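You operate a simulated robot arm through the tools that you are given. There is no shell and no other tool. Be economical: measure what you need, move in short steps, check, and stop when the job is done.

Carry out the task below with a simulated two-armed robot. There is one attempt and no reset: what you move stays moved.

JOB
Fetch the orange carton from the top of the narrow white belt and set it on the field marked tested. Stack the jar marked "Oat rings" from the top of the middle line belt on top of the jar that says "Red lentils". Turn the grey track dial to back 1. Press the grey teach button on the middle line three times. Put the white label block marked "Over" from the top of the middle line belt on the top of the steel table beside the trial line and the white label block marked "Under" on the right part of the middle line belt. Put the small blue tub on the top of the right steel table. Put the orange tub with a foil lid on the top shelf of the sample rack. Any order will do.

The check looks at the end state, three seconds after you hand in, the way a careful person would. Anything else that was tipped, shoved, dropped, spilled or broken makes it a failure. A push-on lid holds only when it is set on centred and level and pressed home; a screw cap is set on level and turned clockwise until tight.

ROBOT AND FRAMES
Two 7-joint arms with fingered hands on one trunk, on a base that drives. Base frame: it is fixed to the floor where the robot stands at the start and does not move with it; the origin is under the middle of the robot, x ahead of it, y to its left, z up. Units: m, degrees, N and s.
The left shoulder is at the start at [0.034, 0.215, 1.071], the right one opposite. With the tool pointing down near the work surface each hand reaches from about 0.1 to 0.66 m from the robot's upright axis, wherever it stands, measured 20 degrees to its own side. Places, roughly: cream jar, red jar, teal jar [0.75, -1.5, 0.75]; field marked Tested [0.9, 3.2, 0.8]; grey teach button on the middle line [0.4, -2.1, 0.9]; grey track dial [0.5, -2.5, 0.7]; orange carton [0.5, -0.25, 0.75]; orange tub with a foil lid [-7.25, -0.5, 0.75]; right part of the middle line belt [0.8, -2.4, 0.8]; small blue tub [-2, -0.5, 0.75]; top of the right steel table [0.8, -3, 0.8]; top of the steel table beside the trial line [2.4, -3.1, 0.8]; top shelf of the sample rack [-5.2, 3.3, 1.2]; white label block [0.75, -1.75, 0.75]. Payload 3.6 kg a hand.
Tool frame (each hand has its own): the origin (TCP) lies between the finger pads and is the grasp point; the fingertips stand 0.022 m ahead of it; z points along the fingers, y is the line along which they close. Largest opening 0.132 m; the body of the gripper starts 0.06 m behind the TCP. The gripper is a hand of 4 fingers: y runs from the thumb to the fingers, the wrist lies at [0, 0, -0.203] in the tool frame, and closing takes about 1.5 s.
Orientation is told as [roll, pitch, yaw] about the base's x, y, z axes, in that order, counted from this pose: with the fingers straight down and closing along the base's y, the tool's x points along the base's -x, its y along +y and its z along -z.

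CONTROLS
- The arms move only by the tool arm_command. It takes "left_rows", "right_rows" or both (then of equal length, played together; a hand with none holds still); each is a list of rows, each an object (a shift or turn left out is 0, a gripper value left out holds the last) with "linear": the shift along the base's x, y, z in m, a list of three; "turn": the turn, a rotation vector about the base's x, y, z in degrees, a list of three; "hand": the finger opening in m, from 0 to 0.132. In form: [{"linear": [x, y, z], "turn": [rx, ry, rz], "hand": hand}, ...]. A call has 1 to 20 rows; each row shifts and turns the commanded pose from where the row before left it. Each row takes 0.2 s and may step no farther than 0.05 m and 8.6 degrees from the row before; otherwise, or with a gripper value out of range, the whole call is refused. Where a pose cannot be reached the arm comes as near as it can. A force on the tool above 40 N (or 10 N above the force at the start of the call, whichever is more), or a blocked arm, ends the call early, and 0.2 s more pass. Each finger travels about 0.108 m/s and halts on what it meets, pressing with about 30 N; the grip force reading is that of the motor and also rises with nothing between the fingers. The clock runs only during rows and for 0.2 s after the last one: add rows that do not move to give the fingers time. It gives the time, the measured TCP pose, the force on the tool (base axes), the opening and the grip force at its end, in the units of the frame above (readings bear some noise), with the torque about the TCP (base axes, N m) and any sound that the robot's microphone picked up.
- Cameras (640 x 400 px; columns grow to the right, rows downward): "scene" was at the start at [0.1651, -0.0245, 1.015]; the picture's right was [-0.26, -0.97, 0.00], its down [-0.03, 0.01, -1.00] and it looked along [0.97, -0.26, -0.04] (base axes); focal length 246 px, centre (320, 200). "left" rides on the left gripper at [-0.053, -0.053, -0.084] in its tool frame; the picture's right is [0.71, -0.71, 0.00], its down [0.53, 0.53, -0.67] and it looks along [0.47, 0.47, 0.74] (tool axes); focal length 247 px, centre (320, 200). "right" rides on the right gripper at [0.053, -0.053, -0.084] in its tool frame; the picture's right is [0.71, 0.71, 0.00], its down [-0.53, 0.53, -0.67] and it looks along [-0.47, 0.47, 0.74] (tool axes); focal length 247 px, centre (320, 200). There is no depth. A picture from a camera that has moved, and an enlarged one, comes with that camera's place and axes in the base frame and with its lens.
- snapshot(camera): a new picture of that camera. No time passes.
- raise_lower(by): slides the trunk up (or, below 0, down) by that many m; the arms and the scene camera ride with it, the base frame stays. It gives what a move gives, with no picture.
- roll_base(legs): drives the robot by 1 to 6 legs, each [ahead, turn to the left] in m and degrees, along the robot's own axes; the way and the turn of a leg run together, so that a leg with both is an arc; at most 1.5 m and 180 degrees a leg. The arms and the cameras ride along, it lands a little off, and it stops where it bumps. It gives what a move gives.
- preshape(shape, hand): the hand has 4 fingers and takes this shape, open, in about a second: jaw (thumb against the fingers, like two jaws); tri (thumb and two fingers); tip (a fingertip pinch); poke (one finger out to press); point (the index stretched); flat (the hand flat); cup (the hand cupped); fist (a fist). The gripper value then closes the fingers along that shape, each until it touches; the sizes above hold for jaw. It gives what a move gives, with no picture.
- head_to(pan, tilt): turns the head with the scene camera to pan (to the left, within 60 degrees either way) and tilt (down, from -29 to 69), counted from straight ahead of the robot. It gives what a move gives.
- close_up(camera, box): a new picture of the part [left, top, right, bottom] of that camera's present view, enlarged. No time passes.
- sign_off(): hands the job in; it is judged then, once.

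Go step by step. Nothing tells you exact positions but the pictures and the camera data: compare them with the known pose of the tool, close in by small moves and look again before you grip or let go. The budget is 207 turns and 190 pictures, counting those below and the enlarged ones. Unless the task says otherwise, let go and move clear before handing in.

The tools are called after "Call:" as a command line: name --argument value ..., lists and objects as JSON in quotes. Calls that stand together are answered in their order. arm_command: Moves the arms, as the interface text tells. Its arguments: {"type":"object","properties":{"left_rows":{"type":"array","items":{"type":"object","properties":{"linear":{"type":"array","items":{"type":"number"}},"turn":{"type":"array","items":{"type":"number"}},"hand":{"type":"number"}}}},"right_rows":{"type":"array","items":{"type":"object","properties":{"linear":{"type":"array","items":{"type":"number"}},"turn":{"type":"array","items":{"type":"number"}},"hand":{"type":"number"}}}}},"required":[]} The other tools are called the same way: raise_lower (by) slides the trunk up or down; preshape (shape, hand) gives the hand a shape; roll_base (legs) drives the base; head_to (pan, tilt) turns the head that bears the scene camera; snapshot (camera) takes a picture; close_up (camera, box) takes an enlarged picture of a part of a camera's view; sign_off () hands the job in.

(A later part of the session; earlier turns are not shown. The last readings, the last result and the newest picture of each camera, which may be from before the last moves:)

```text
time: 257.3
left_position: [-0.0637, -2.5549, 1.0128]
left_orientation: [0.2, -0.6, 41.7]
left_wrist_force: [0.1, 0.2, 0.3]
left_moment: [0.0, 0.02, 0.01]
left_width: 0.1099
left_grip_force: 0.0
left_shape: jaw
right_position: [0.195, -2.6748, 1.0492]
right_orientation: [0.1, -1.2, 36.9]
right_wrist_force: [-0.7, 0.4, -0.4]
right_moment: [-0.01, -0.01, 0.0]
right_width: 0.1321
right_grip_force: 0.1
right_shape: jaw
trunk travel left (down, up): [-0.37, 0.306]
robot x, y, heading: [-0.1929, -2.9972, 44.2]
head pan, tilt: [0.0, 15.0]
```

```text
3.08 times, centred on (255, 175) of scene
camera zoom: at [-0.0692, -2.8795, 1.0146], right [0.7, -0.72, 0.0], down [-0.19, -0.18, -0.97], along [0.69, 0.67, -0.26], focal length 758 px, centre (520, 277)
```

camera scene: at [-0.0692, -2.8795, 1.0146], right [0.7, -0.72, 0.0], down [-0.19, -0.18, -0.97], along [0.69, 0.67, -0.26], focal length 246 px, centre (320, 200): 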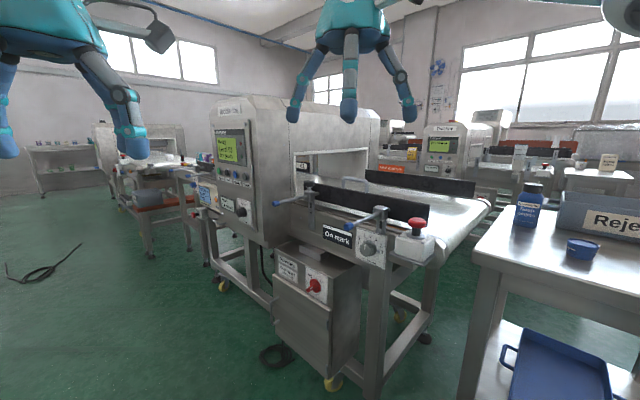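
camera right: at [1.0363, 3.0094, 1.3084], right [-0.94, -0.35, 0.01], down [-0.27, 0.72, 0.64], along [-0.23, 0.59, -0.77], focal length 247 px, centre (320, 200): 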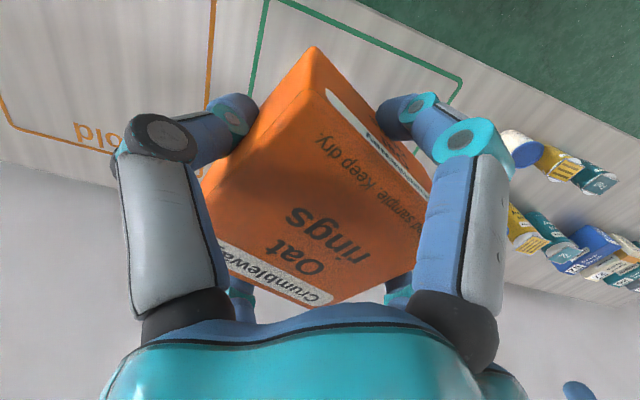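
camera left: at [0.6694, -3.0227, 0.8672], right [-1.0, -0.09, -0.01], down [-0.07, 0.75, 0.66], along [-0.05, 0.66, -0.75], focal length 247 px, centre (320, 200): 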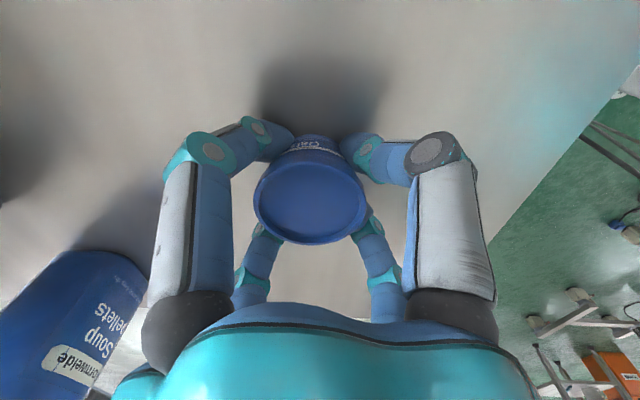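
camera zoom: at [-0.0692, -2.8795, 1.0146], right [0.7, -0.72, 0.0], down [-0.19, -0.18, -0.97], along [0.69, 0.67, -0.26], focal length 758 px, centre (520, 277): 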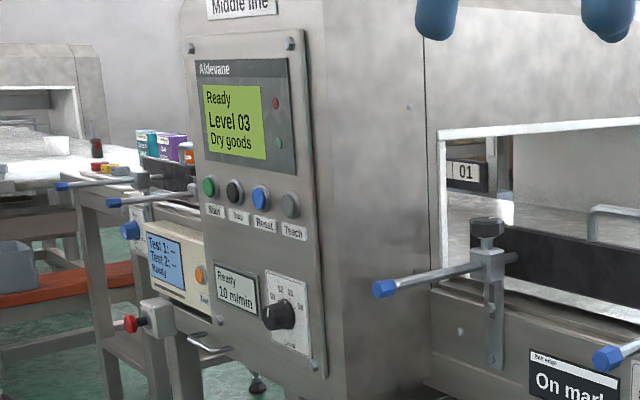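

The dial reads Front 3-2-1-0-1-2-3 Back, and Teach is the rightmost grey panel button. I'll position the robot squarely in front of both.

Call:
roll_base --legs '[[0, 45]]'

Call:
roll_base --legs '[[0.6, 0]]'

Call:
roll_base --legs '[[0, -89]]'

Call:
head_to --pan -15 --tilt 20

Call:
snapshot --camera "scene"

```text
time: 260.0
left_position: [-0.4153, -2.5929, 1.0149]
left_orientation: [0.1, -0.7, 86.7]
left_wrist_force: [0.2, -0.8, 0.3]
left_moment: [0.03, -0.02, 0.0]
left_width: 0.11
left_grip_force: 0.0
left_shape: jaw
right_position: [-0.1486, -2.494, 1.0507]
right_orientation: [0.0, -1.4, 81.8]
right_wrist_force: [0.3, -1.4, 0.3]
right_moment: [0.01, -0.04, -0.01]
right_width: 0.132
right_grip_force: 0.0
right_shape: jaw
trunk travel left (down, up): [-0.37, 0.306]
robot x, y, heading: [-0.1515, -2.9966, 89.2]
head pan, tilt: [0.0, 15.0]
stopped in leg 1: the robot was blocked; the commanded pose is now the measured one
```

```text
time: 263.4
left_position: [-0.4067, -1.9953, 1.0156]
left_orientation: [0.2, -0.7, 87.0]
left_wrist_force: [-0.4, -0.2, 0.4]
left_moment: [0.0, 0.01, 0.0]
left_width: 0.1098
left_grip_force: 0.1
left_shape: jaw
right_position: [-0.1384, -1.894, 1.0505]
right_orientation: [0.1, -1.1, 82.1]
right_wrist_force: [-0.4, 0.2, 0.1]
right_moment: [0.0, -0.02, -0.02]
right_width: 0.1321
right_grip_force: 0.1
right_shape: jaw
trunk travel left (down, up): [-0.37, 0.306]
robot x, y, heading: [-0.1372, -2.4009, 89.2]
head pan, tilt: [0.0, 15.0]
```

```text
time: 266.4
left_position: [0.079, -1.9641, 1.0158]
left_orientation: [0.2, -0.7, 26.8]
left_wrist_force: [-0.5, 0.3, -0.8]
left_moment: [0.01, 0.02, 0.01]
left_width: 0.1096
left_grip_force: 0.0
left_shape: jaw
right_position: [0.2975, -2.146, 1.0517]
right_orientation: [0.2, -1.3, 22.0]
right_wrist_force: [0.3, -0.2, 0.6]
right_moment: [0.0, 0.0, 0.0]
right_width: 0.1322
right_grip_force: 0.2
right_shape: jaw
trunk travel left (down, up): [-0.37, 0.306]
robot x, y, heading: [-0.1647, -2.3522, 26.7]
head pan, tilt: [0.0, 15.0]
stopped in leg 1: the robot was blocked; the commanded pose is now the measured one
```

```text
time: 267.2
left_position: [0.0774, -1.9643, 1.0159]
left_orientation: [0.2, -0.7, 26.8]
left_wrist_force: [0.1, -0.2, 0.1]
left_moment: [0.0, 0.01, 0.01]
left_width: 0.1098
left_grip_force: 0.1
left_shape: jaw
right_position: [0.2963, -2.1457, 1.0515]
right_orientation: [0.2, -1.2, 22.2]
right_wrist_force: [-1.0, -0.7, -0.3]
right_moment: [-0.02, 0.04, -0.02]
right_width: 0.1319
right_grip_force: 0.1
right_shape: jaw
trunk travel left (down, up): [-0.37, 0.306]
robot x, y, heading: [-0.1645, -2.3521, 26.4]
head pan, tilt: [-15.0, 20.0]
```

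```text
111 pictures are left
camera scene: at [-0.0052, -2.3012, 1.0066], right [0.2, -0.98, 0.0], down [-0.34, -0.07, -0.94], along [0.92, 0.19, -0.34], focal length 246 px, centre (320, 200)
```

scene: 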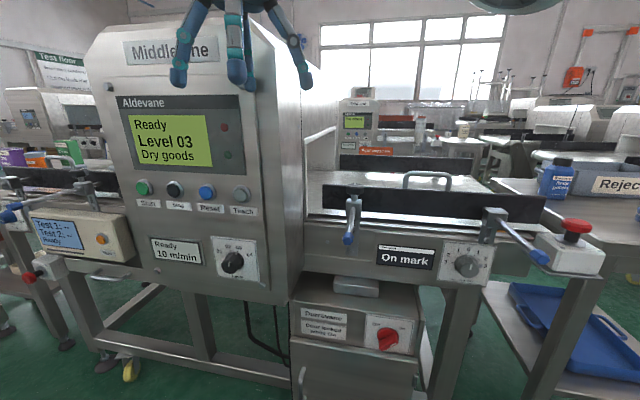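

The teach button is at (0.37, -2.08, 0.87) and the dial at (0.50, -2.52, 0.69). My right fingers are close to the machine, so I'll back up, pull the hand in and square up.

Call:
roll_base --legs '[[-0.12, 0]]'

Call:
roll_base --legs '[[0, -26]]'

Call:
head_to --pan -10 --tilt 25

Call:
snapshot --camera "scene"

Call:
close_up --camera "scene" --box '[330, 190, 490, 290]'

```text
time: 268.4
left_position: [-0.0321, -2.0183, 1.0159]
left_orientation: [0.2, -0.9, 26.8]
left_wrist_force: [-0.2, -0.1, 0.0]
left_moment: [0.0, 0.0, -0.01]
left_width: 0.1099
left_grip_force: 0.2
left_shape: jaw
right_position: [0.187, -2.2003, 1.0522]
right_orientation: [0.2, -1.3, 22.1]
right_wrist_force: [-0.3, 0.6, -0.2]
right_moment: [0.02, -0.01, 0.05]
right_width: 0.132
right_grip_force: 0.0
right_shape: jaw
trunk travel left (down, up): [-0.37, 0.306]
robot x, y, heading: [-0.2731, -2.4086, 26.5]
head pan, tilt: [-15.0, 20.0]
```

```text
time: 270.1
left_position: [0.1186, -2.1663, 1.0161]
left_orientation: [0.2, -0.6, 0.6]
left_wrist_force: [-0.2, 0.1, 0.0]
left_moment: [0.03, 0.0, 0.0]
left_width: 0.1101
left_grip_force: 0.1
left_shape: jaw
right_position: [0.2351, -2.427, 1.0517]
right_orientation: [0.2, -1.2, -4.1]
right_wrist_force: [0.2, 0.2, 0.3]
right_moment: [0.02, 0.03, -0.01]
right_width: 0.1319
right_grip_force: 0.0
right_shape: jaw
trunk travel left (down, up): [-0.37, 0.306]
robot x, y, heading: [-0.2738, -2.3843, 0.8]
head pan, tilt: [-15.0, 20.0]
```

```text
time: 270.8
left_position: [0.1179, -2.1645, 1.0158]
left_orientation: [0.2, -0.7, 0.6]
left_wrist_force: [-0.3, 0.2, 0.4]
left_moment: [-0.01, 0.03, 0.0]
left_width: 0.1099
left_grip_force: 0.0
left_shape: jaw
right_position: [0.2342, -2.4247, 1.0536]
right_orientation: [0.1, -1.2, -4.3]
right_wrist_force: [0.3, -0.5, 0.4]
right_moment: [0.0, -0.04, 0.04]
right_width: 0.1318
right_grip_force: 0.1
right_shape: jaw
trunk travel left (down, up): [-0.37, 0.306]
robot x, y, heading: [-0.27, -2.3874, 0.7]
head pan, tilt: [-10.0, 25.0]
```

```text
110 pictures are left
camera scene: at [-0.1046, -2.4, 0.9985], right [-0.16, -0.99, 0.0], down [-0.42, 0.07, -0.91], along [0.89, -0.15, -0.42], focal length 246 px, centre (320, 200)
```

scene: 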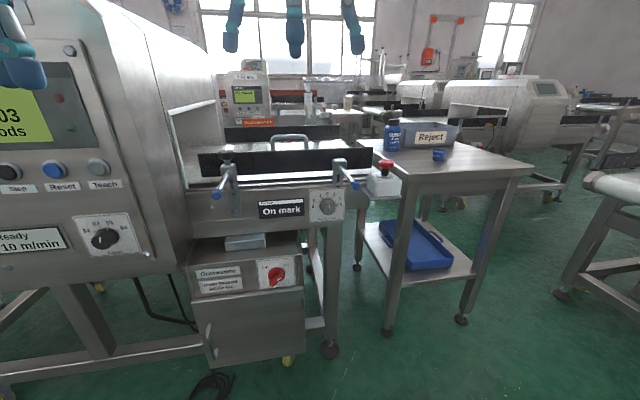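

```text
4.00 times, centred on (410, 240) of scene
camera zoom: at [-0.1046, -2.4, 0.9985], right [-0.16, -0.99, 0.0], down [-0.42, 0.07, -0.91], along [0.89, -0.15, -0.42], focal length 985 px, centre (-40, 40)
```

zoom: 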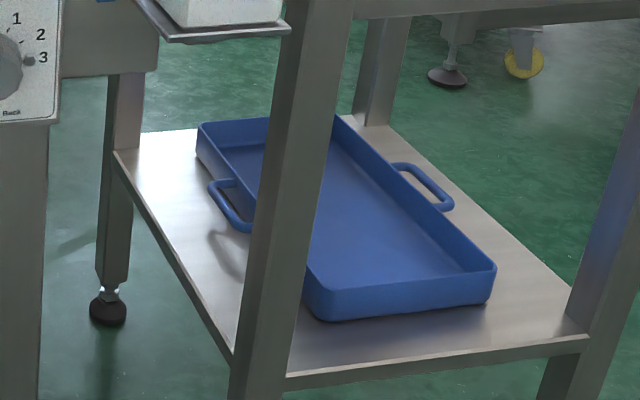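

Call:
close_up --camera "scene" --box '[295, 185, 359, 225]'

```text
10.00 times, centred on (327, 205) of scene
camera zoom: at [-0.1046, -2.4, 0.9985], right [-0.16, -0.99, 0.0], down [-0.42, 0.07, -0.91], along [0.89, -0.15, -0.42], focal length 2462 px, centre (250, 150)
```

zoom: 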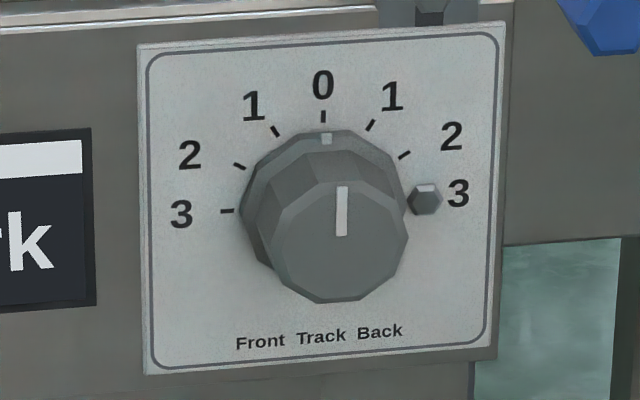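

The dial stands at 0, so it needs one 30° step clockwise to Back 1. I'm turning the right hand to point horizontally at the line.

Call:
arm_command --right_rows '[{"turn": [0, 0, 4.3]}, {"turn": [0, -8.2, 0]}, {"turn": [0, -8.2, 0]}, {"turn": [0, -8.2, 0]}, {"turn": [0, -8.2, 0]}, {"turn": [0, -8.2, 0]}, {"turn": [0, -8.2, 0]}, {"turn": [0, -8.2, 0]}, {"turn": [0, -8.2, 0]}, {"turn": [0, -8.2, 0]}, {"turn": [0, -8.2, 0]}, {"turn": [0, -6.8, 0]}, {}]'

Call:
snapshot --camera "scene"

```text
time: 273.6
left_position: [0.1181, -2.1656, 1.0169]
left_orientation: [0.2, -0.7, 0.6]
left_wrist_force: [0.4, 0.2, 0.1]
left_moment: [0.02, 0.01, -0.03]
left_width: 0.1101
left_grip_force: 0.2
left_shape: jaw
right_position: [0.2339, -2.4264, 1.0527]
right_orientation: [-134.4, -89.9, 134.7]
right_wrist_force: [-0.2, 0.0, -0.4]
right_moment: [0.02, -0.02, -0.01]
right_width: 0.132
right_grip_force: 0.0
right_shape: jaw
trunk travel left (down, up): [-0.37, 0.306]
robot x, y, heading: [-0.2742, -2.3864, 0.8]
head pan, tilt: [-10.0, 25.0]
```

```text
107 pictures are left
camera scene: at [-0.1048, -2.4006, 0.9985], right [-0.16, -0.99, 0.0], down [-0.42, 0.07, -0.91], along [0.89, -0.15, -0.42], focal length 246 px, centre (320, 200)
```

scene: 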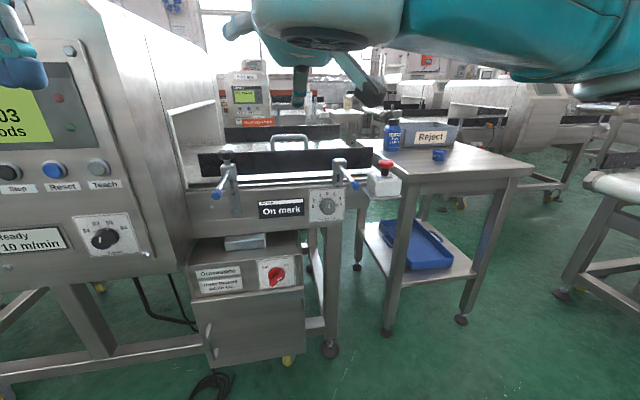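

Hand is horizontal. Now lowering it to dial height and sliding in front of it.

Call:
arm_command --right_rows '[{"linear": [0, -0.01, -0.04]}, {"linear": [0, -0.01, -0.04]}, {"linear": [0, -0.01, -0.04]}, {"linear": [0, -0.01, -0.04]}, {"linear": [0, -0.01, -0.04]}, {"linear": [0, -0.01, -0.04]}, {"linear": [0, -0.01, -0.04]}, {"linear": [0, -0.01, -0.04]}, {"linear": [0, -0.017, -0.04]}, {"linear": [0.04, 0, 0]}, {"linear": [0.04, 0, 0]}, {"linear": [0.04, 0, 0]}, {}]'

Call:
snapshot --camera "scene"

Call:
snapshot --camera "right"

```text
time: 276.4
left_position: [0.1178, -2.1657, 1.018]
left_orientation: [0.1, -0.8, 0.6]
left_wrist_force: [-0.1, 0.5, 0.3]
left_moment: [-0.01, 0.01, 0.02]
left_width: 0.1097
left_grip_force: 0.0
left_shape: jaw
right_position: [0.3542, -2.521, 0.6933]
right_orientation: [-130.2, -89.8, 130.5]
right_wrist_force: [0.0, -0.5, 0.1]
right_moment: [-0.01, 0.0, 0.0]
right_width: 0.1321
right_grip_force: 0.0
right_shape: jaw
trunk travel left (down, up): [-0.37, 0.306]
robot x, y, heading: [-0.2722, -2.3862, 0.6]
head pan, tilt: [-10.0, 25.0]
```

```text
106 pictures are left
camera scene: at [-0.105, -2.4006, 0.9985], right [-0.16, -0.99, 0.0], down [-0.42, 0.07, -0.91], along [0.89, -0.15, -0.42], focal length 246 px, centre (320, 200)
```

scene: 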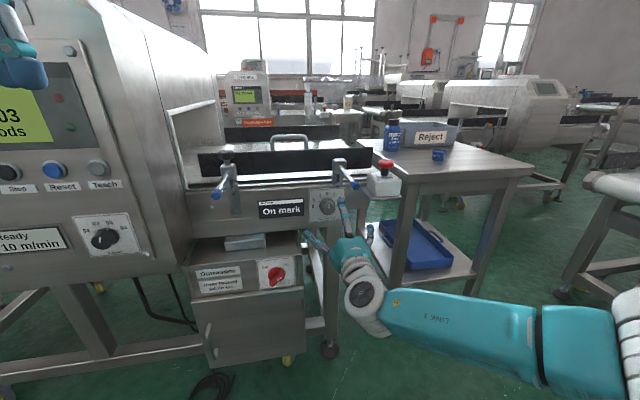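

```text
105 pictures are left
camera right: at [0.2702, -2.5759, 0.6411], right [0.0, 0.71, -0.71], down [-0.67, 0.52, 0.52], along [0.74, 0.48, 0.47], focal length 247 px, centre (320, 200)
```

right: 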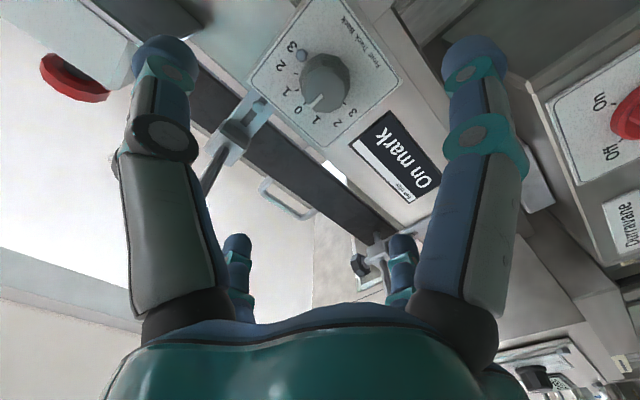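

The knob face is at about (0.497, -2.525, 0.685), with a stop bolt at its right. I'll pre-rotate the hand 30° so the fingers avoid the bolt, then advance.

Call:
arm_command --right_rows '[{"linear": [0, -0.004, -0.008], "turn": [7.5, 0, 0]}, {"turn": [7.5, 0, 0]}, {"turn": [7.5, 0, 0]}, {"turn": [7.5, 0, 0]}, {"linear": [0.04, 0, 0]}, {"linear": [0.04, 0, 0]}, {"linear": [0.03, 0, 0]}, {}]'

Call:
snapshot --camera "scene"

Call:
snapshot --camera "right"

```text
time: 278.2
left_position: [0.1183, -2.1673, 1.0165]
left_orientation: [0.2, -0.6, 0.6]
left_wrist_force: [0.3, 0.2, -0.8]
left_moment: [0.01, -0.01, 0.03]
left_width: 0.1098
left_grip_force: 0.1
left_shape: jaw
right_position: [0.4256, -2.5361, 0.7126]
right_orientation: [90.3, -60.1, -90.2]
right_wrist_force: [0.0, -0.2, -0.2]
right_moment: [-0.04, 0.0, 0.02]
right_width: 0.1319
right_grip_force: 0.1
right_shape: jaw
right hand out of reach, approached as far as the arm can: row 6, 7
trunk travel left (down, up): [-0.37, 0.306]
robot x, y, heading: [-0.2734, -2.386, 0.7]
head pan, tilt: [-10.0, 25.0]
```

```text
104 pictures are left
camera scene: at [-0.1047, -2.4005, 0.9985], right [-0.16, -0.99, 0.0], down [-0.42, 0.07, -0.91], along [0.89, -0.15, -0.42], focal length 246 px, centre (320, 200)
```

scene: 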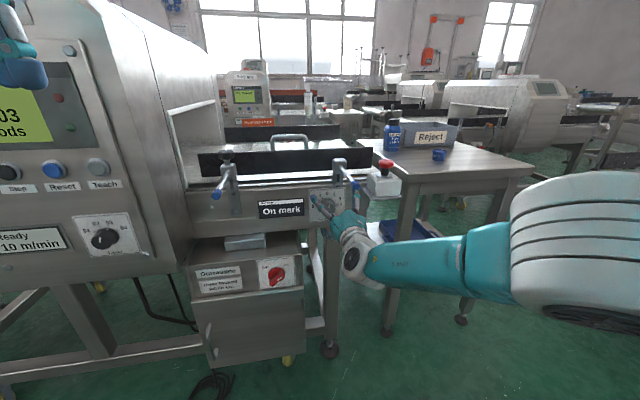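

```text
103 pictures are left
camera right: at [0.3406, -2.5562, 0.6398], right [0.0, 0.97, -0.26], down [-0.67, 0.19, 0.72], along [0.74, 0.18, 0.65], focal length 247 px, centre (320, 200)
```

right: 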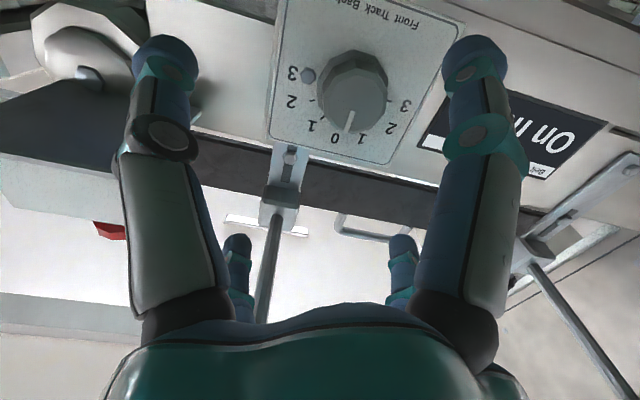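

The arm is at its limit; I'll retract, bring the base 13 cm closer, then approach again.

Call:
arm_command --right_rows '[{"linear": [-0.04, 0, 0]}, {"linear": [-0.04, 0, 0]}, {"linear": [-0.04, 0, 0]}, {"linear": [-0.05, 0, 0]}, {}]' --left_rows '[{"linear": [-0.03, 0.02, 0.02]}, {"linear": [-0.03, 0.02, 0.02]}, {}, {}, {}]'

Call:
roll_base --legs '[[0.13, 0]]'

Call:
snapshot --camera "right"

```text
time: 279.4
left_position: [0.0595, -2.1272, 1.0576]
left_orientation: [0.1, -0.7, 0.6]
left_wrist_force: [0.8, 0.7, 0.5]
left_moment: [0.07, 0.03, 0.0]
left_width: 0.1099
left_grip_force: 0.1
left_shape: jaw
right_position: [0.2535, -2.5378, 0.7098]
right_orientation: [90.3, -60.2, -90.1]
right_wrist_force: [0.4, -0.8, -0.6]
right_moment: [-0.02, 0.03, -0.01]
right_width: 0.1319
right_grip_force: 0.1
right_shape: jaw
trunk travel left (down, up): [-0.37, 0.306]
robot x, y, heading: [-0.2722, -2.3868, 0.7]
head pan, tilt: [-10.0, 25.0]
```

```text
time: 280.7
left_position: [0.1892, -2.124, 1.0571]
left_orientation: [0.1, -0.6, 0.5]
left_wrist_force: [0.5, -1.0, 0.3]
left_moment: [0.02, 0.03, -0.03]
left_width: 0.1099
left_grip_force: 0.0
left_shape: jaw
right_position: [0.3842, -2.536, 0.7092]
right_orientation: [90.2, -60.1, -90.1]
right_wrist_force: [0.0, -0.2, 0.8]
right_moment: [-0.02, 0.01, -0.05]
right_width: 0.1317
right_grip_force: 0.1
right_shape: jaw
trunk travel left (down, up): [-0.37, 0.306]
robot x, y, heading: [-0.1419, -2.384, 0.9]
head pan, tilt: [-10.0, 25.0]
```

```text
102 pictures are left
camera right: at [0.3002, -2.5558, 0.6381], right [0.0, 0.97, -0.26], down [-0.67, 0.19, 0.72], along [0.74, 0.18, 0.65], focal length 247 px, centre (320, 200)
```

right: 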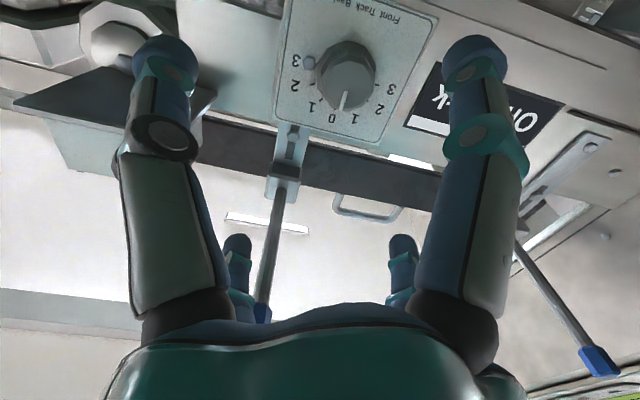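

Call:
arm_command --right_rows '[{"linear": [0, 0.013, -0.021]}, {"linear": [0.03, 0, 0]}, {"linear": [0.03, 0, 0]}, {"linear": [0.02, 0, 0]}, {}]'

Call:
snapshot --camera "right"

Call:
close_up --camera "scene" --box '[280, 190, 440, 290]'

```text
time: 281.9
left_position: [0.1884, -2.1244, 1.0586]
left_orientation: [0.2, -0.6, 0.4]
left_wrist_force: [0.3, -0.1, 0.2]
left_moment: [0.04, -0.01, -0.01]
left_width: 0.1101
left_grip_force: 0.0
left_shape: jaw
right_position: [0.464, -2.5222, 0.6903]
right_orientation: [90.3, -60.0, -90.2]
right_wrist_force: [0.2, 0.1, 0.5]
right_moment: [0.0, 0.0, 0.0]
right_width: 0.132
right_grip_force: 0.1
right_shape: jaw
trunk travel left (down, up): [-0.37, 0.306]
robot x, y, heading: [-0.1406, -2.3831, 0.7]
head pan, tilt: [-10.0, 25.0]
```

```text
101 pictures are left
camera right: at [0.3794, -2.543, 0.6183], right [0.0, 0.97, -0.26], down [-0.67, 0.19, 0.72], along [0.74, 0.17, 0.65], focal length 247 px, centre (320, 200)
```

right: 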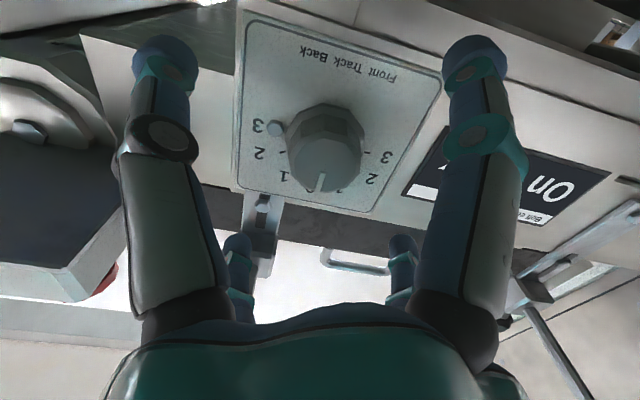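

```text
4.00 times, centred on (360, 240) of scene
camera zoom: at [0.0247, -2.399, 0.9985], right [-0.16, -0.99, 0.0], down [-0.42, 0.07, -0.91], along [0.89, -0.15, -0.42], focal length 985 px, centre (160, 40)
```

zoom: 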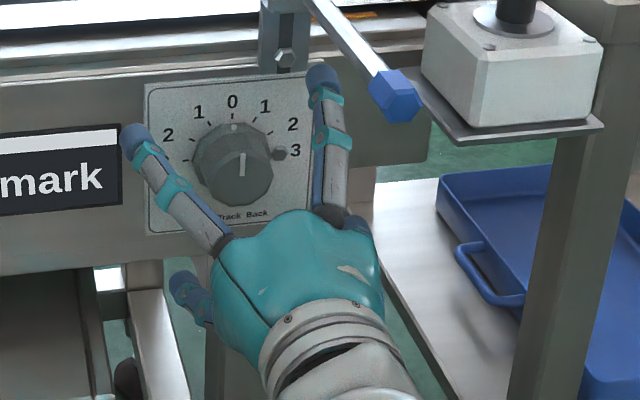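

Well centred. Advancing 2 cm and closing on the knob.

Call:
arm_command --right_rows '[{"linear": [0.01, 0, 0.001]}, {"linear": [0.01, 0, 0]}, {"hand": 0.03}, {}, {}, {}, {}, {}, {}, {}]'

Call:
snapshot --camera "right"

Call:
close_up --camera "scene" --box '[280, 190, 440, 290]'

```text
time: 284.1
left_position: [0.1895, -2.1241, 1.0588]
left_orientation: [0.2, -0.7, 0.5]
left_wrist_force: [-0.9, 0.6, -0.1]
left_moment: [-0.06, -0.01, -0.02]
left_width: 0.1097
left_grip_force: 0.1
left_shape: jaw
right_position: [0.4846, -2.5221, 0.6917]
right_orientation: [90.3, -60.1, -90.3]
right_wrist_force: [5.1, -0.9, 2.0]
right_moment: [-0.05, 0.06, -0.04]
right_width: 0.0409
right_grip_force: 30.5
right_shape: jaw
trunk travel left (down, up): [-0.37, 0.306]
robot x, y, heading: [-0.1412, -2.3842, 0.8]
head pan, tilt: [-10.0, 25.0]
```

```text
99 pictures are left
camera right: at [0.4, -2.5427, 0.6194], right [0.0, 0.97, -0.26], down [-0.67, 0.19, 0.72], along [0.74, 0.18, 0.65], focal length 247 px, centre (320, 200)
```

right: 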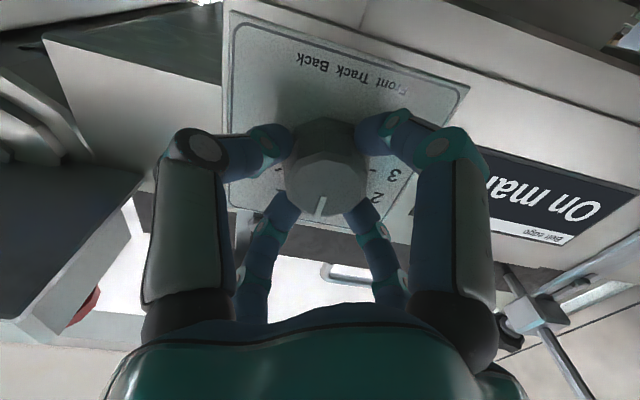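

```text
4.00 times, centred on (360, 240) of scene
camera zoom: at [0.0251, -2.399, 0.9985], right [-0.16, -0.99, 0.0], down [-0.42, 0.07, -0.91], along [0.89, -0.15, -0.42], focal length 985 px, centre (160, 40)
```

zoom: 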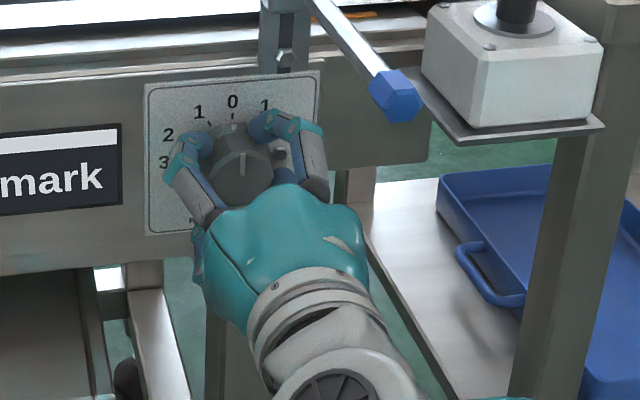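

Gripped on the knob. Turning clockwise 30°.

Call:
arm_command --right_rows '[{"turn": [5, 0, 0]}, {"turn": [5, 0, 0]}, {"turn": [5, 0, 0]}, {"turn": [5, 0, 0]}, {"turn": [5, 0, 0]}, {"turn": [5, 0, 0]}, {}, {}]'

Call:
close_up --camera "scene" --box '[295, 185, 391, 245]'

```text
time: 285.9
left_position: [0.1898, -2.1256, 1.058]
left_orientation: [0.2, -0.6, 0.4]
left_wrist_force: [0.5, -0.2, 0.2]
left_moment: [0.03, -0.01, 0.0]
left_width: 0.1098
left_grip_force: 0.1
left_shape: jaw
right_position: [0.4852, -2.5232, 0.6903]
right_orientation: [90.1, -30.1, -90.2]
right_wrist_force: [5.0, -7.2, -0.7]
right_moment: [-0.03, 0.05, -0.09]
right_width: 0.0409
right_grip_force: 30.1
right_shape: jaw
trunk travel left (down, up): [-0.37, 0.306]
robot x, y, heading: [-0.1437, -2.3861, 0.6]
head pan, tilt: [-10.0, 25.0]
```

```text
6.67 times, centred on (343, 215) of scene
camera zoom: at [0.0253, -2.3995, 0.9984], right [-0.16, -0.99, 0.0], down [-0.42, 0.07, -0.91], along [0.89, -0.15, -0.42], focal length 1641 px, centre (167, 100)
```

zoom: 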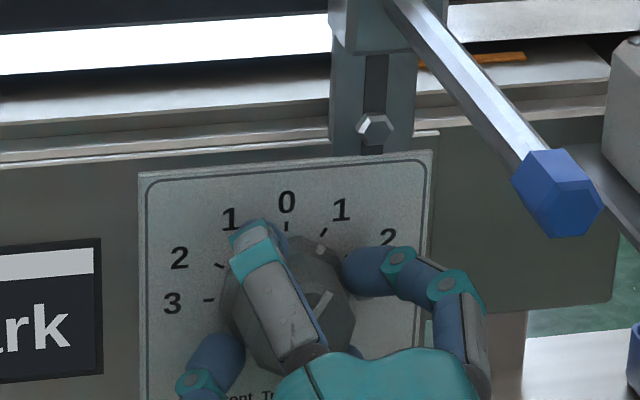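

The pointer now aligns with the right-hand 1. Opening and withdrawing.

Call:
arm_command --right_rows '[{"hand": 0.1}, {"hand": 0.13}, {}, {}, {}, {"linear": [-0.03, 0, 0]}, {"linear": [-0.04, 0, 0]}, {"linear": [-0.04, 0, 0]}, {"linear": [-0.04, 0, 0]}, {}]'

Call:
close_up --camera "scene" --box '[295, 185, 391, 245]'

```text
time: 288.1
left_position: [0.1892, -2.1241, 1.0581]
left_orientation: [0.1, -0.7, 0.6]
left_wrist_force: [-0.1, 0.0, -0.3]
left_moment: [-0.01, 0.02, 0.01]
left_width: 0.1095
left_grip_force: 0.1
left_shape: jaw
right_position: [0.333, -2.5229, 0.6913]
right_orientation: [90.2, -30.2, -90.3]
right_wrist_force: [0.0, -0.1, 0.3]
right_moment: [-0.02, 0.0, 0.01]
right_width: 0.1299
right_grip_force: 0.0
right_shape: jaw
trunk travel left (down, up): [-0.37, 0.306]
robot x, y, heading: [-0.1437, -2.386, 0.7]
head pan, tilt: [-10.0, 25.0]
```

```text
6.67 times, centred on (343, 215) of scene
camera zoom: at [0.0249, -2.3989, 0.9985], right [-0.16, -0.99, 0.0], down [-0.42, 0.07, -0.91], along [0.89, -0.15, -0.42], focal length 1641 px, centre (167, 100)
```

zoom: 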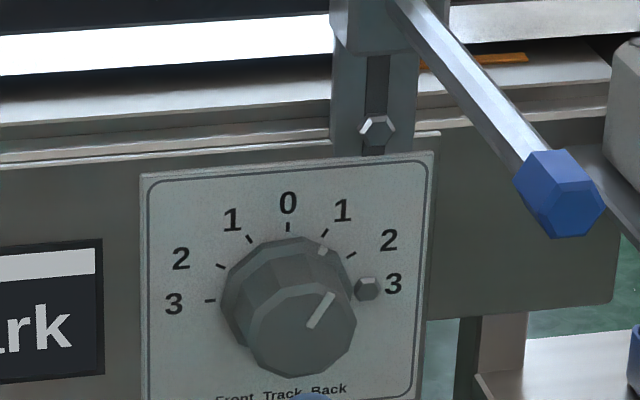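

Dial done. Next the teach button with the left hand: poke shape, turned horizontal, while the right hand retracts and goes back to pointing down.

Call:
preshape --hand "left" --shape "poke"

Call:
arm_command --right_rows '[{"linear": [-0.04, 0, 0]}, {"linear": [-0.04, 0, 0]}, {"linear": [-0.02, 0, 0.03], "turn": [-7.5, 0, 0]}, {"linear": [0, 0, 0.04], "turn": [-7.5, 0, 0]}, {"linear": [0, 0, 0.04], "turn": [-7.5, 0, 0]}, {"linear": [0, 0, 0.04], "turn": [-7.5, 0, 0]}, {"linear": [0, 0, 0.04], "turn": [-7.5, 0, 0]}, {"linear": [0, 0, 0.04], "turn": [-7.5, 0, 0]}, {"linear": [0, 0, 0.04], "turn": [-7.5, 0, 0]}, {"linear": [0, 0, 0.04], "turn": [-7.5, 0, 0]}, {"linear": [0, 0, 0.03]}, {}]' --left_rows '[{"turn": [0, -8.2, 0]}, {"turn": [0, -8.2, 0]}, {"turn": [0, -8.2, 0]}, {"turn": [0, -8.2, 0]}, {"turn": [0, -8.2, 0]}, {"turn": [0, -8.2, 0]}, {"turn": [0, -8.2, 0]}, {"turn": [0, -8.2, 0]}, {"turn": [0, -8.2, 0]}, {"turn": [0, -8.2, 0]}, {"turn": [0, -7.3, 0]}, {}]'

Call:
head_to --pan 25 --tilt 20

Call:
snapshot --camera "scene"

Call:
snapshot --camera "left"

```text
time: 289.0
left_position: [0.1873, -2.1257, 1.0577]
left_orientation: [0.3, -0.8, 0.5]
left_wrist_force: [0.6, -0.6, 0.5]
left_moment: [0.03, -0.05, -0.03]
left_width: 0.0
left_grip_force: 0.1
left_shape: poke
right_position: [0.3333, -2.5228, 0.6906]
right_orientation: [90.2, -30.1, -90.1]
right_wrist_force: [-0.9, -0.7, -0.5]
right_moment: [0.0, 0.01, 0.01]
right_width: 0.13
right_grip_force: 0.0
right_shape: jaw
trunk travel left (down, up): [-0.37, 0.306]
robot x, y, heading: [-0.1432, -2.3872, 0.6]
head pan, tilt: [-10.0, 25.0]
```

```text
time: 291.2
left_position: [0.3314, -2.1174, 1.0799]
left_orientation: [-1.1, -73.0, 1.4]
left_wrist_force: [-0.3, -0.8, 0.3]
left_moment: [0.0, 0.0, 0.07]
left_width: 0.0
left_grip_force: 0.1
left_shape: poke
left hand out of reach, approached as far as the arm can: row 4, 5, 6, 7, 8, 9, 10, 11
right_position: [0.2464, -2.5813, 0.8892]
right_orientation: [-61.6, -73.9, 50.5]
right_wrist_force: [0.7, -0.2, -0.8]
right_moment: [0.04, 0.03, 0.04]
right_width: 0.13
right_grip_force: 0.0
right_shape: jaw
right hand out of reach, approached as far as the arm can: row 10, 11
trunk travel left (down, up): [-0.37, 0.306]
robot x, y, heading: [-0.1475, -2.3839, 0.9]
head pan, tilt: [-10.0, 25.0]
stopped in row 11 (right hand): the arm was blocked; the commanded pose is now the measured one
```

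```text
time: 292.2
left_position: [0.3297, -2.1163, 1.0786]
left_orientation: [-1.3, -72.9, 1.4]
left_wrist_force: [-0.3, 0.0, 0.5]
left_moment: [0.03, -0.02, 0.0]
left_width: 0.0
left_grip_force: 0.1
left_shape: poke
right_position: [0.2468, -2.5808, 0.8888]
right_orientation: [-61.6, -73.9, 50.6]
right_wrist_force: [0.0, 0.6, -0.5]
right_moment: [0.01, -0.04, -0.01]
right_width: 0.1299
right_grip_force: 0.0
right_shape: jaw
trunk travel left (down, up): [-0.37, 0.306]
robot x, y, heading: [-0.1403, -2.3824, 0.5]
head pan, tilt: [25.0, 20.0]
```

```text
95 pictures are left
camera scene: at [0.0174, -2.3437, 1.0067], right [0.43, -0.9, 0.0], down [-0.31, -0.15, -0.94], along [0.85, 0.41, -0.34], focal length 246 px, centre (320, 200)
```

scene: 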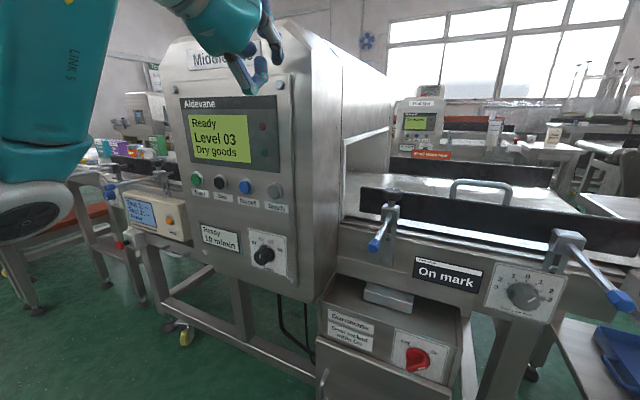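

```text
94 pictures are left
camera left: at [0.2653, -2.1706, 1.1552], right [-0.21, -0.71, -0.67], down [-0.8, 0.52, -0.31], along [0.57, 0.47, -0.67], focal length 247 px, centre (320, 200)
```

left: 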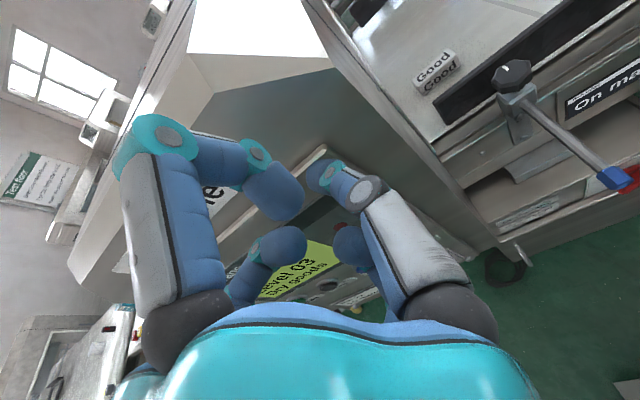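

Too little room this close. I'll back up 20 cm, then finish re-orienting both hands.

Call:
roll_base --legs '[[-0.2, 0]]'

Call:
arm_command --left_rows '[{"linear": [0.02, 0, -0.03], "turn": [0, -8, 0]}, {"linear": [0.02, 0, -0.03], "turn": [0, -8, 0]}, {"linear": [0.01, 0, -0.03]}, {"linear": [0, 0.01, -0.03]}, {"linear": [0, 0.01, -0.03]}, {"linear": [0, 0.01, -0.03]}, {}]' --right_rows '[{"linear": [0.03, 0, 0.03]}, {"linear": [0.03, 0, 0.03]}, {"linear": [0, 0, 0.03]}, {"linear": [0, 0, 0.03]}, {}, {}, {}]'

Call:
snapshot --camera "scene"

Call:
snapshot --camera "left"

```text
time: 293.8
left_position: [0.1278, -2.1182, 1.0804]
left_orientation: [-1.2, -73.0, 1.3]
left_wrist_force: [0.8, 0.3, -0.5]
left_moment: [0.0, -0.02, 0.0]
left_width: 0.0
left_grip_force: 0.0
left_shape: poke
right_position: [0.0438, -2.5839, 0.8881]
right_orientation: [-61.4, -73.9, 50.5]
right_wrist_force: [-0.6, 0.1, -0.4]
right_moment: [-0.03, -0.03, 0.0]
right_width: 0.13
right_grip_force: 0.0
right_shape: jaw
trunk travel left (down, up): [-0.37, 0.306]
robot x, y, heading: [-0.3438, -2.3886, 0.8]
head pan, tilt: [25.0, 20.0]
```

```text
time: 295.4
left_position: [0.1405, -2.1091, 1.0691]
left_orientation: [0.6, -77.5, -1.2]
left_wrist_force: [0.5, 0.3, -0.8]
left_moment: [-0.04, -0.01, 0.01]
left_width: 0.0
left_grip_force: 0.0
left_shape: poke
left hand out of reach, approached as far as the arm can: row 1, 2, 3, 4, 5, 6
right_position: [0.1048, -2.5884, 0.9997]
right_orientation: [-63.0, -72.1, 51.5]
right_wrist_force: [-0.4, -0.9, 0.3]
right_moment: [0.02, 0.02, 0.0]
right_width: 0.1302
right_grip_force: 0.1
right_shape: jaw
trunk travel left (down, up): [-0.37, 0.306]
robot x, y, heading: [-0.3438, -2.3866, 0.5]
head pan, tilt: [25.0, 20.0]
```

```text
93 pictures are left
camera scene: at [-0.1844, -2.3461, 1.0066], right [0.43, -0.9, 0.0], down [-0.31, -0.15, -0.94], along [0.85, 0.41, -0.34], focal length 246 px, centre (320, 200)
```

scene: 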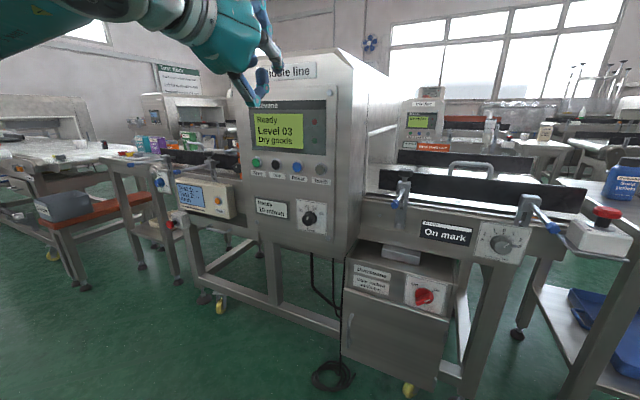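

```text
92 pictures are left
camera left: at [0.0675, -2.164, 1.1395], right [-0.16, -0.7, -0.69], down [-0.76, 0.54, -0.37], along [0.63, 0.47, -0.62], focal length 247 px, centre (320, 200)
```

left: 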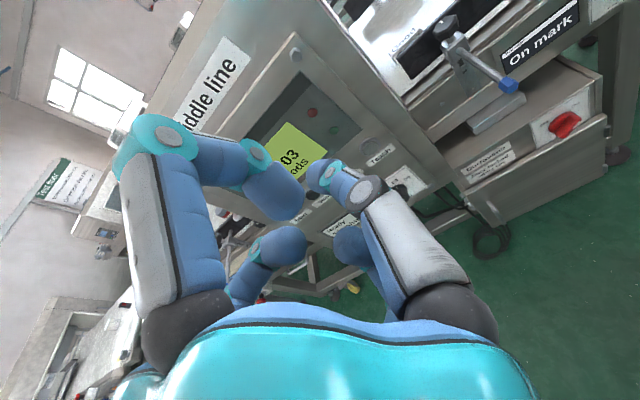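

The left arm is folded too tightly here; I'll extend it forward first, then finish rotating and lower.

Call:
arm_command --left_rows '[{"linear": [0.03, 0, -0.03]}, {"linear": [0.03, 0, -0.03]}, {"linear": [0.03, 0, -0.03]}, {"linear": [0.03, 0, -0.03]}, {"turn": [0, -6, 0], "linear": [0, 0.01, -0.02]}, {"turn": [0, -6, 0], "linear": [0, 0.01, -0.02]}, {}]' --right_rows '[{"linear": [0.04, 0, 0.01]}, {"linear": [0.04, 0, 0.01]}, {"linear": [0.04, 0, 0.01]}, {"linear": [0, 0, 0.01], "turn": [0, 8, 0]}, {"turn": [0, 8, 0]}, {"turn": [0, 8, 0]}, {}]'

Call:
snapshot --camera "scene"

Call:
snapshot --camera "left"

```text
time: 297.0
left_position: [0.139, -2.1106, 1.0692]
left_orientation: [0.5, -77.6, -1.4]
left_wrist_force: [0.0, 0.2, -0.7]
left_moment: [-0.02, 0.01, 0.03]
left_width: 0.0002
left_grip_force: 0.1
left_shape: poke
left hand out of reach, approached as far as the arm can: row 1, 2, 3, 4, 5, 6
right_position: [0.2258, -2.5829, 1.0479]
right_orientation: [-29.4, -53.5, 21.3]
right_wrist_force: [-0.1, -0.5, -1.1]
right_moment: [0.0, -0.01, -0.02]
right_width: 0.1301
right_grip_force: 0.2
right_shape: jaw
trunk travel left (down, up): [-0.37, 0.306]
robot x, y, heading: [-0.347, -2.3906, 0.6]
head pan, tilt: [25.0, 20.0]
```

```text
91 pictures are left
camera scene: at [-0.1842, -2.346, 1.0066], right [0.43, -0.9, 0.0], down [-0.31, -0.15, -0.94], along [0.85, 0.41, -0.34], focal length 246 px, centre (320, 200)
```

scene: 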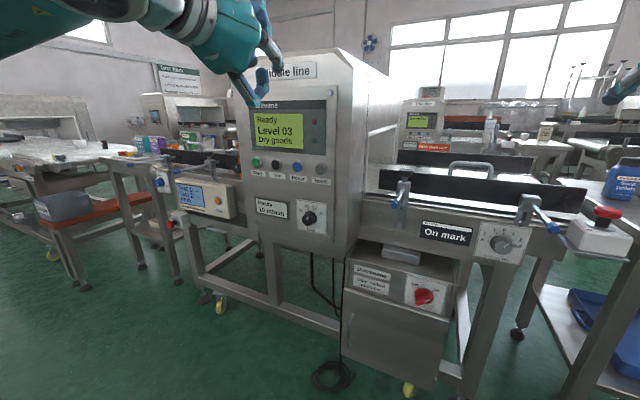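

```text
90 pictures are left
camera left: at [0.0677, -2.164, 1.1394], right [-0.16, -0.7, -0.69], down [-0.76, 0.54, -0.37], along [0.63, 0.47, -0.62], focal length 247 px, centre (320, 200)
```

left: 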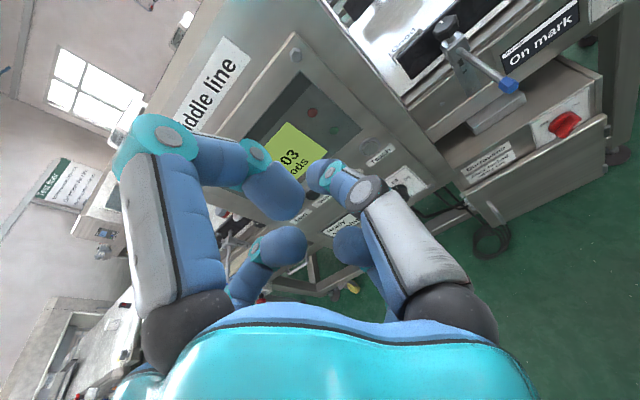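

Stuck at a joint limit. I'll un-tilt the left hand some, extend and lower it, then tilt again.

Call:
arm_command --left_rows '[{"turn": [0, 8, 0]}, {"turn": [0, 8, 0]}, {"turn": [0, 8, 0]}, {"turn": [0, 8, 0]}, {"turn": [0, 8, 0], "linear": [0.02, 0, -0.02]}, {"linear": [0.03, 0, -0.03]}, {"linear": [0.03, 0, -0.03]}, {"linear": [0.02, 0, -0.03]}, {"linear": [0, 0, -0.03]}, {"turn": [0, -8, 0]}, {"turn": [0, -8, 0]}, {"turn": [0, -8, 0]}, {"turn": [0, -8, 0]}, {"turn": [0, -8, 0]}, {"turn": [0, -8, 0]}, {"turn": [0, -4, 0]}, {}]' --right_rows '[{"turn": [0, 8, 0]}, {"turn": [0, 8, 0]}, {"turn": [0, 8, 0]}, {"turn": [0, 8, 0]}, {"turn": [0, 8, 0]}, {"turn": [0, 7, 0]}, {}, {}, {}, {}, {}, {}, {}, {}, {}, {}, {}]'

Call:
snapshot --camera "scene"

```text
time: 298.1
left_position: [0.1388, -2.1107, 1.0704]
left_orientation: [-0.4, -45.9, -0.5]
left_wrist_force: [0.4, 1.0, -0.3]
left_moment: [0.04, 0.02, 0.03]
left_width: 0.0
left_grip_force: 0.0
left_shape: poke
right_position: [0.2306, -2.6776, 1.0547]
right_orientation: [-22.1, -23.5, 5.4]
right_wrist_force: [-0.1, -0.6, 0.1]
right_moment: [-0.01, 0.02, 0.01]
right_width: 0.1302
right_grip_force: 0.0
right_shape: jaw
trunk travel left (down, up): [-0.37, 0.306]
robot x, y, heading: [-0.3451, -2.3848, 0.4]
head pan, tilt: [25.0, 20.0]
stopped in row 5 (right hand): the arm was blocked; the commanded pose is now the measured one
```

```text
89 pictures are left
camera scene: at [-0.184, -2.3464, 1.0066], right [0.43, -0.9, 0.0], down [-0.31, -0.15, -0.94], along [0.85, 0.41, -0.34], focal length 246 px, centre (320, 200)
```

scene: 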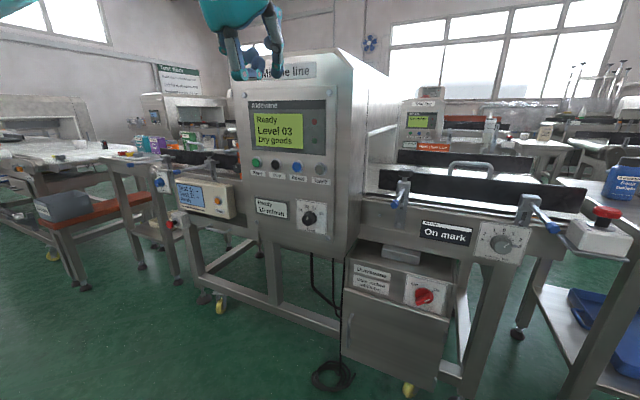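

Call:
arm_command --left_rows '[{"linear": [0.03, 0, -0.03]}, {"linear": [0.03, 0, -0.03]}, {"linear": [0.02, 0, -0.03]}, {"linear": [0, 0, -0.03]}, {"linear": [0, 0, -0.03]}, {"turn": [0, -8, 0]}, {"turn": [0, -8, 0]}, {"turn": [0, -8, 0]}, {"turn": [0, -8, 0]}, {"turn": [0, -8, 0]}, {"turn": [0, -4, 0]}, {}]'

Call:
arm_command --right_rows '[{"linear": [0, 0.03, 0.02]}, {"linear": [0, 0.03, 0.02], "turn": [7, 0, 0]}, {"linear": [0, 0.03, 0], "turn": [7, 0, 0]}, {"turn": [6, 0, 0]}, {}]'

Call:
snapshot --camera "scene"

Call:
snapshot --camera "left"

```text
time: 300.7
left_position: [0.2214, -2.11, 0.9191]
left_orientation: [-0.1, -61.7, -0.6]
left_wrist_force: [0.0, 0.0, 0.9]
left_moment: [-0.01, 0.02, -0.02]
left_width: 0.0
left_grip_force: 0.0
left_shape: poke
left hand out of reach, approached as far as the arm can: row 8, 9, 10, 11
right_position: [0.232, -2.677, 1.0534]
right_orientation: [-22.1, -23.4, 5.5]
right_wrist_force: [-0.1, -0.6, 0.2]
right_moment: [-0.02, 0.01, -0.02]
right_width: 0.13
right_grip_force: 0.1
right_shape: jaw
trunk travel left (down, up): [-0.37, 0.306]
robot x, y, heading: [-0.3454, -2.3853, 0.5]
head pan, tilt: [25.0, 20.0]
```

```text
time: 301.3
left_position: [0.2208, -2.1104, 0.9206]
left_orientation: [-0.1, -61.7, -0.7]
left_wrist_force: [-0.9, -0.4, 1.0]
left_moment: [-0.02, 0.02, -0.01]
left_width: 0.0001
left_grip_force: 0.1
left_shape: poke
right_position: [0.2135, -2.7106, 0.9796]
right_orientation: [-17.9, -12.0, -6.3]
right_wrist_force: [0.5, 0.8, 0.1]
right_moment: [0.01, -0.02, 0.01]
right_width: 0.1299
right_grip_force: 0.1
right_shape: jaw
trunk travel left (down, up): [-0.37, 0.306]
robot x, y, heading: [-0.3439, -2.3839, 0.9]
head pan, tilt: [25.0, 20.0]
stopped in row 3 (right hand): the arm was blocked; the commanded pose is now the measured one
```

```text
88 pictures are left
camera scene: at [-0.1841, -2.3458, 1.0066], right [0.43, -0.9, 0.0], down [-0.31, -0.15, -0.94], along [0.85, 0.41, -0.34], focal length 246 px, centre (320, 200)
```

scene: 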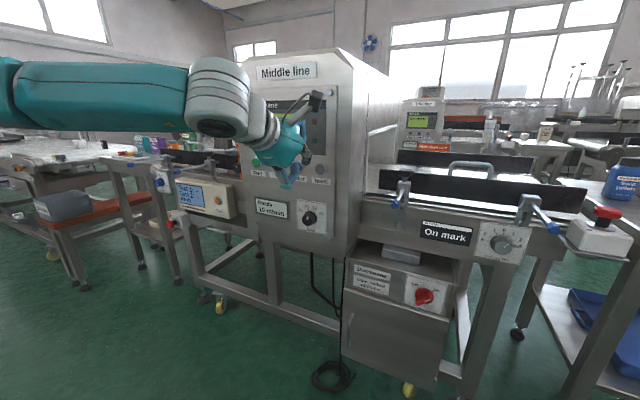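

```text
87 pictures are left
camera left: at [0.1708, -2.1635, 1.0068], right [-0.34, -0.7, -0.62], down [-0.83, 0.54, -0.15], along [0.44, 0.47, -0.77], focal length 247 px, centre (320, 200)
```

left: 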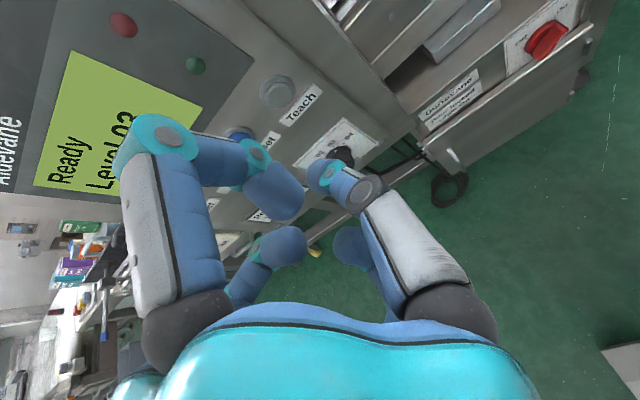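

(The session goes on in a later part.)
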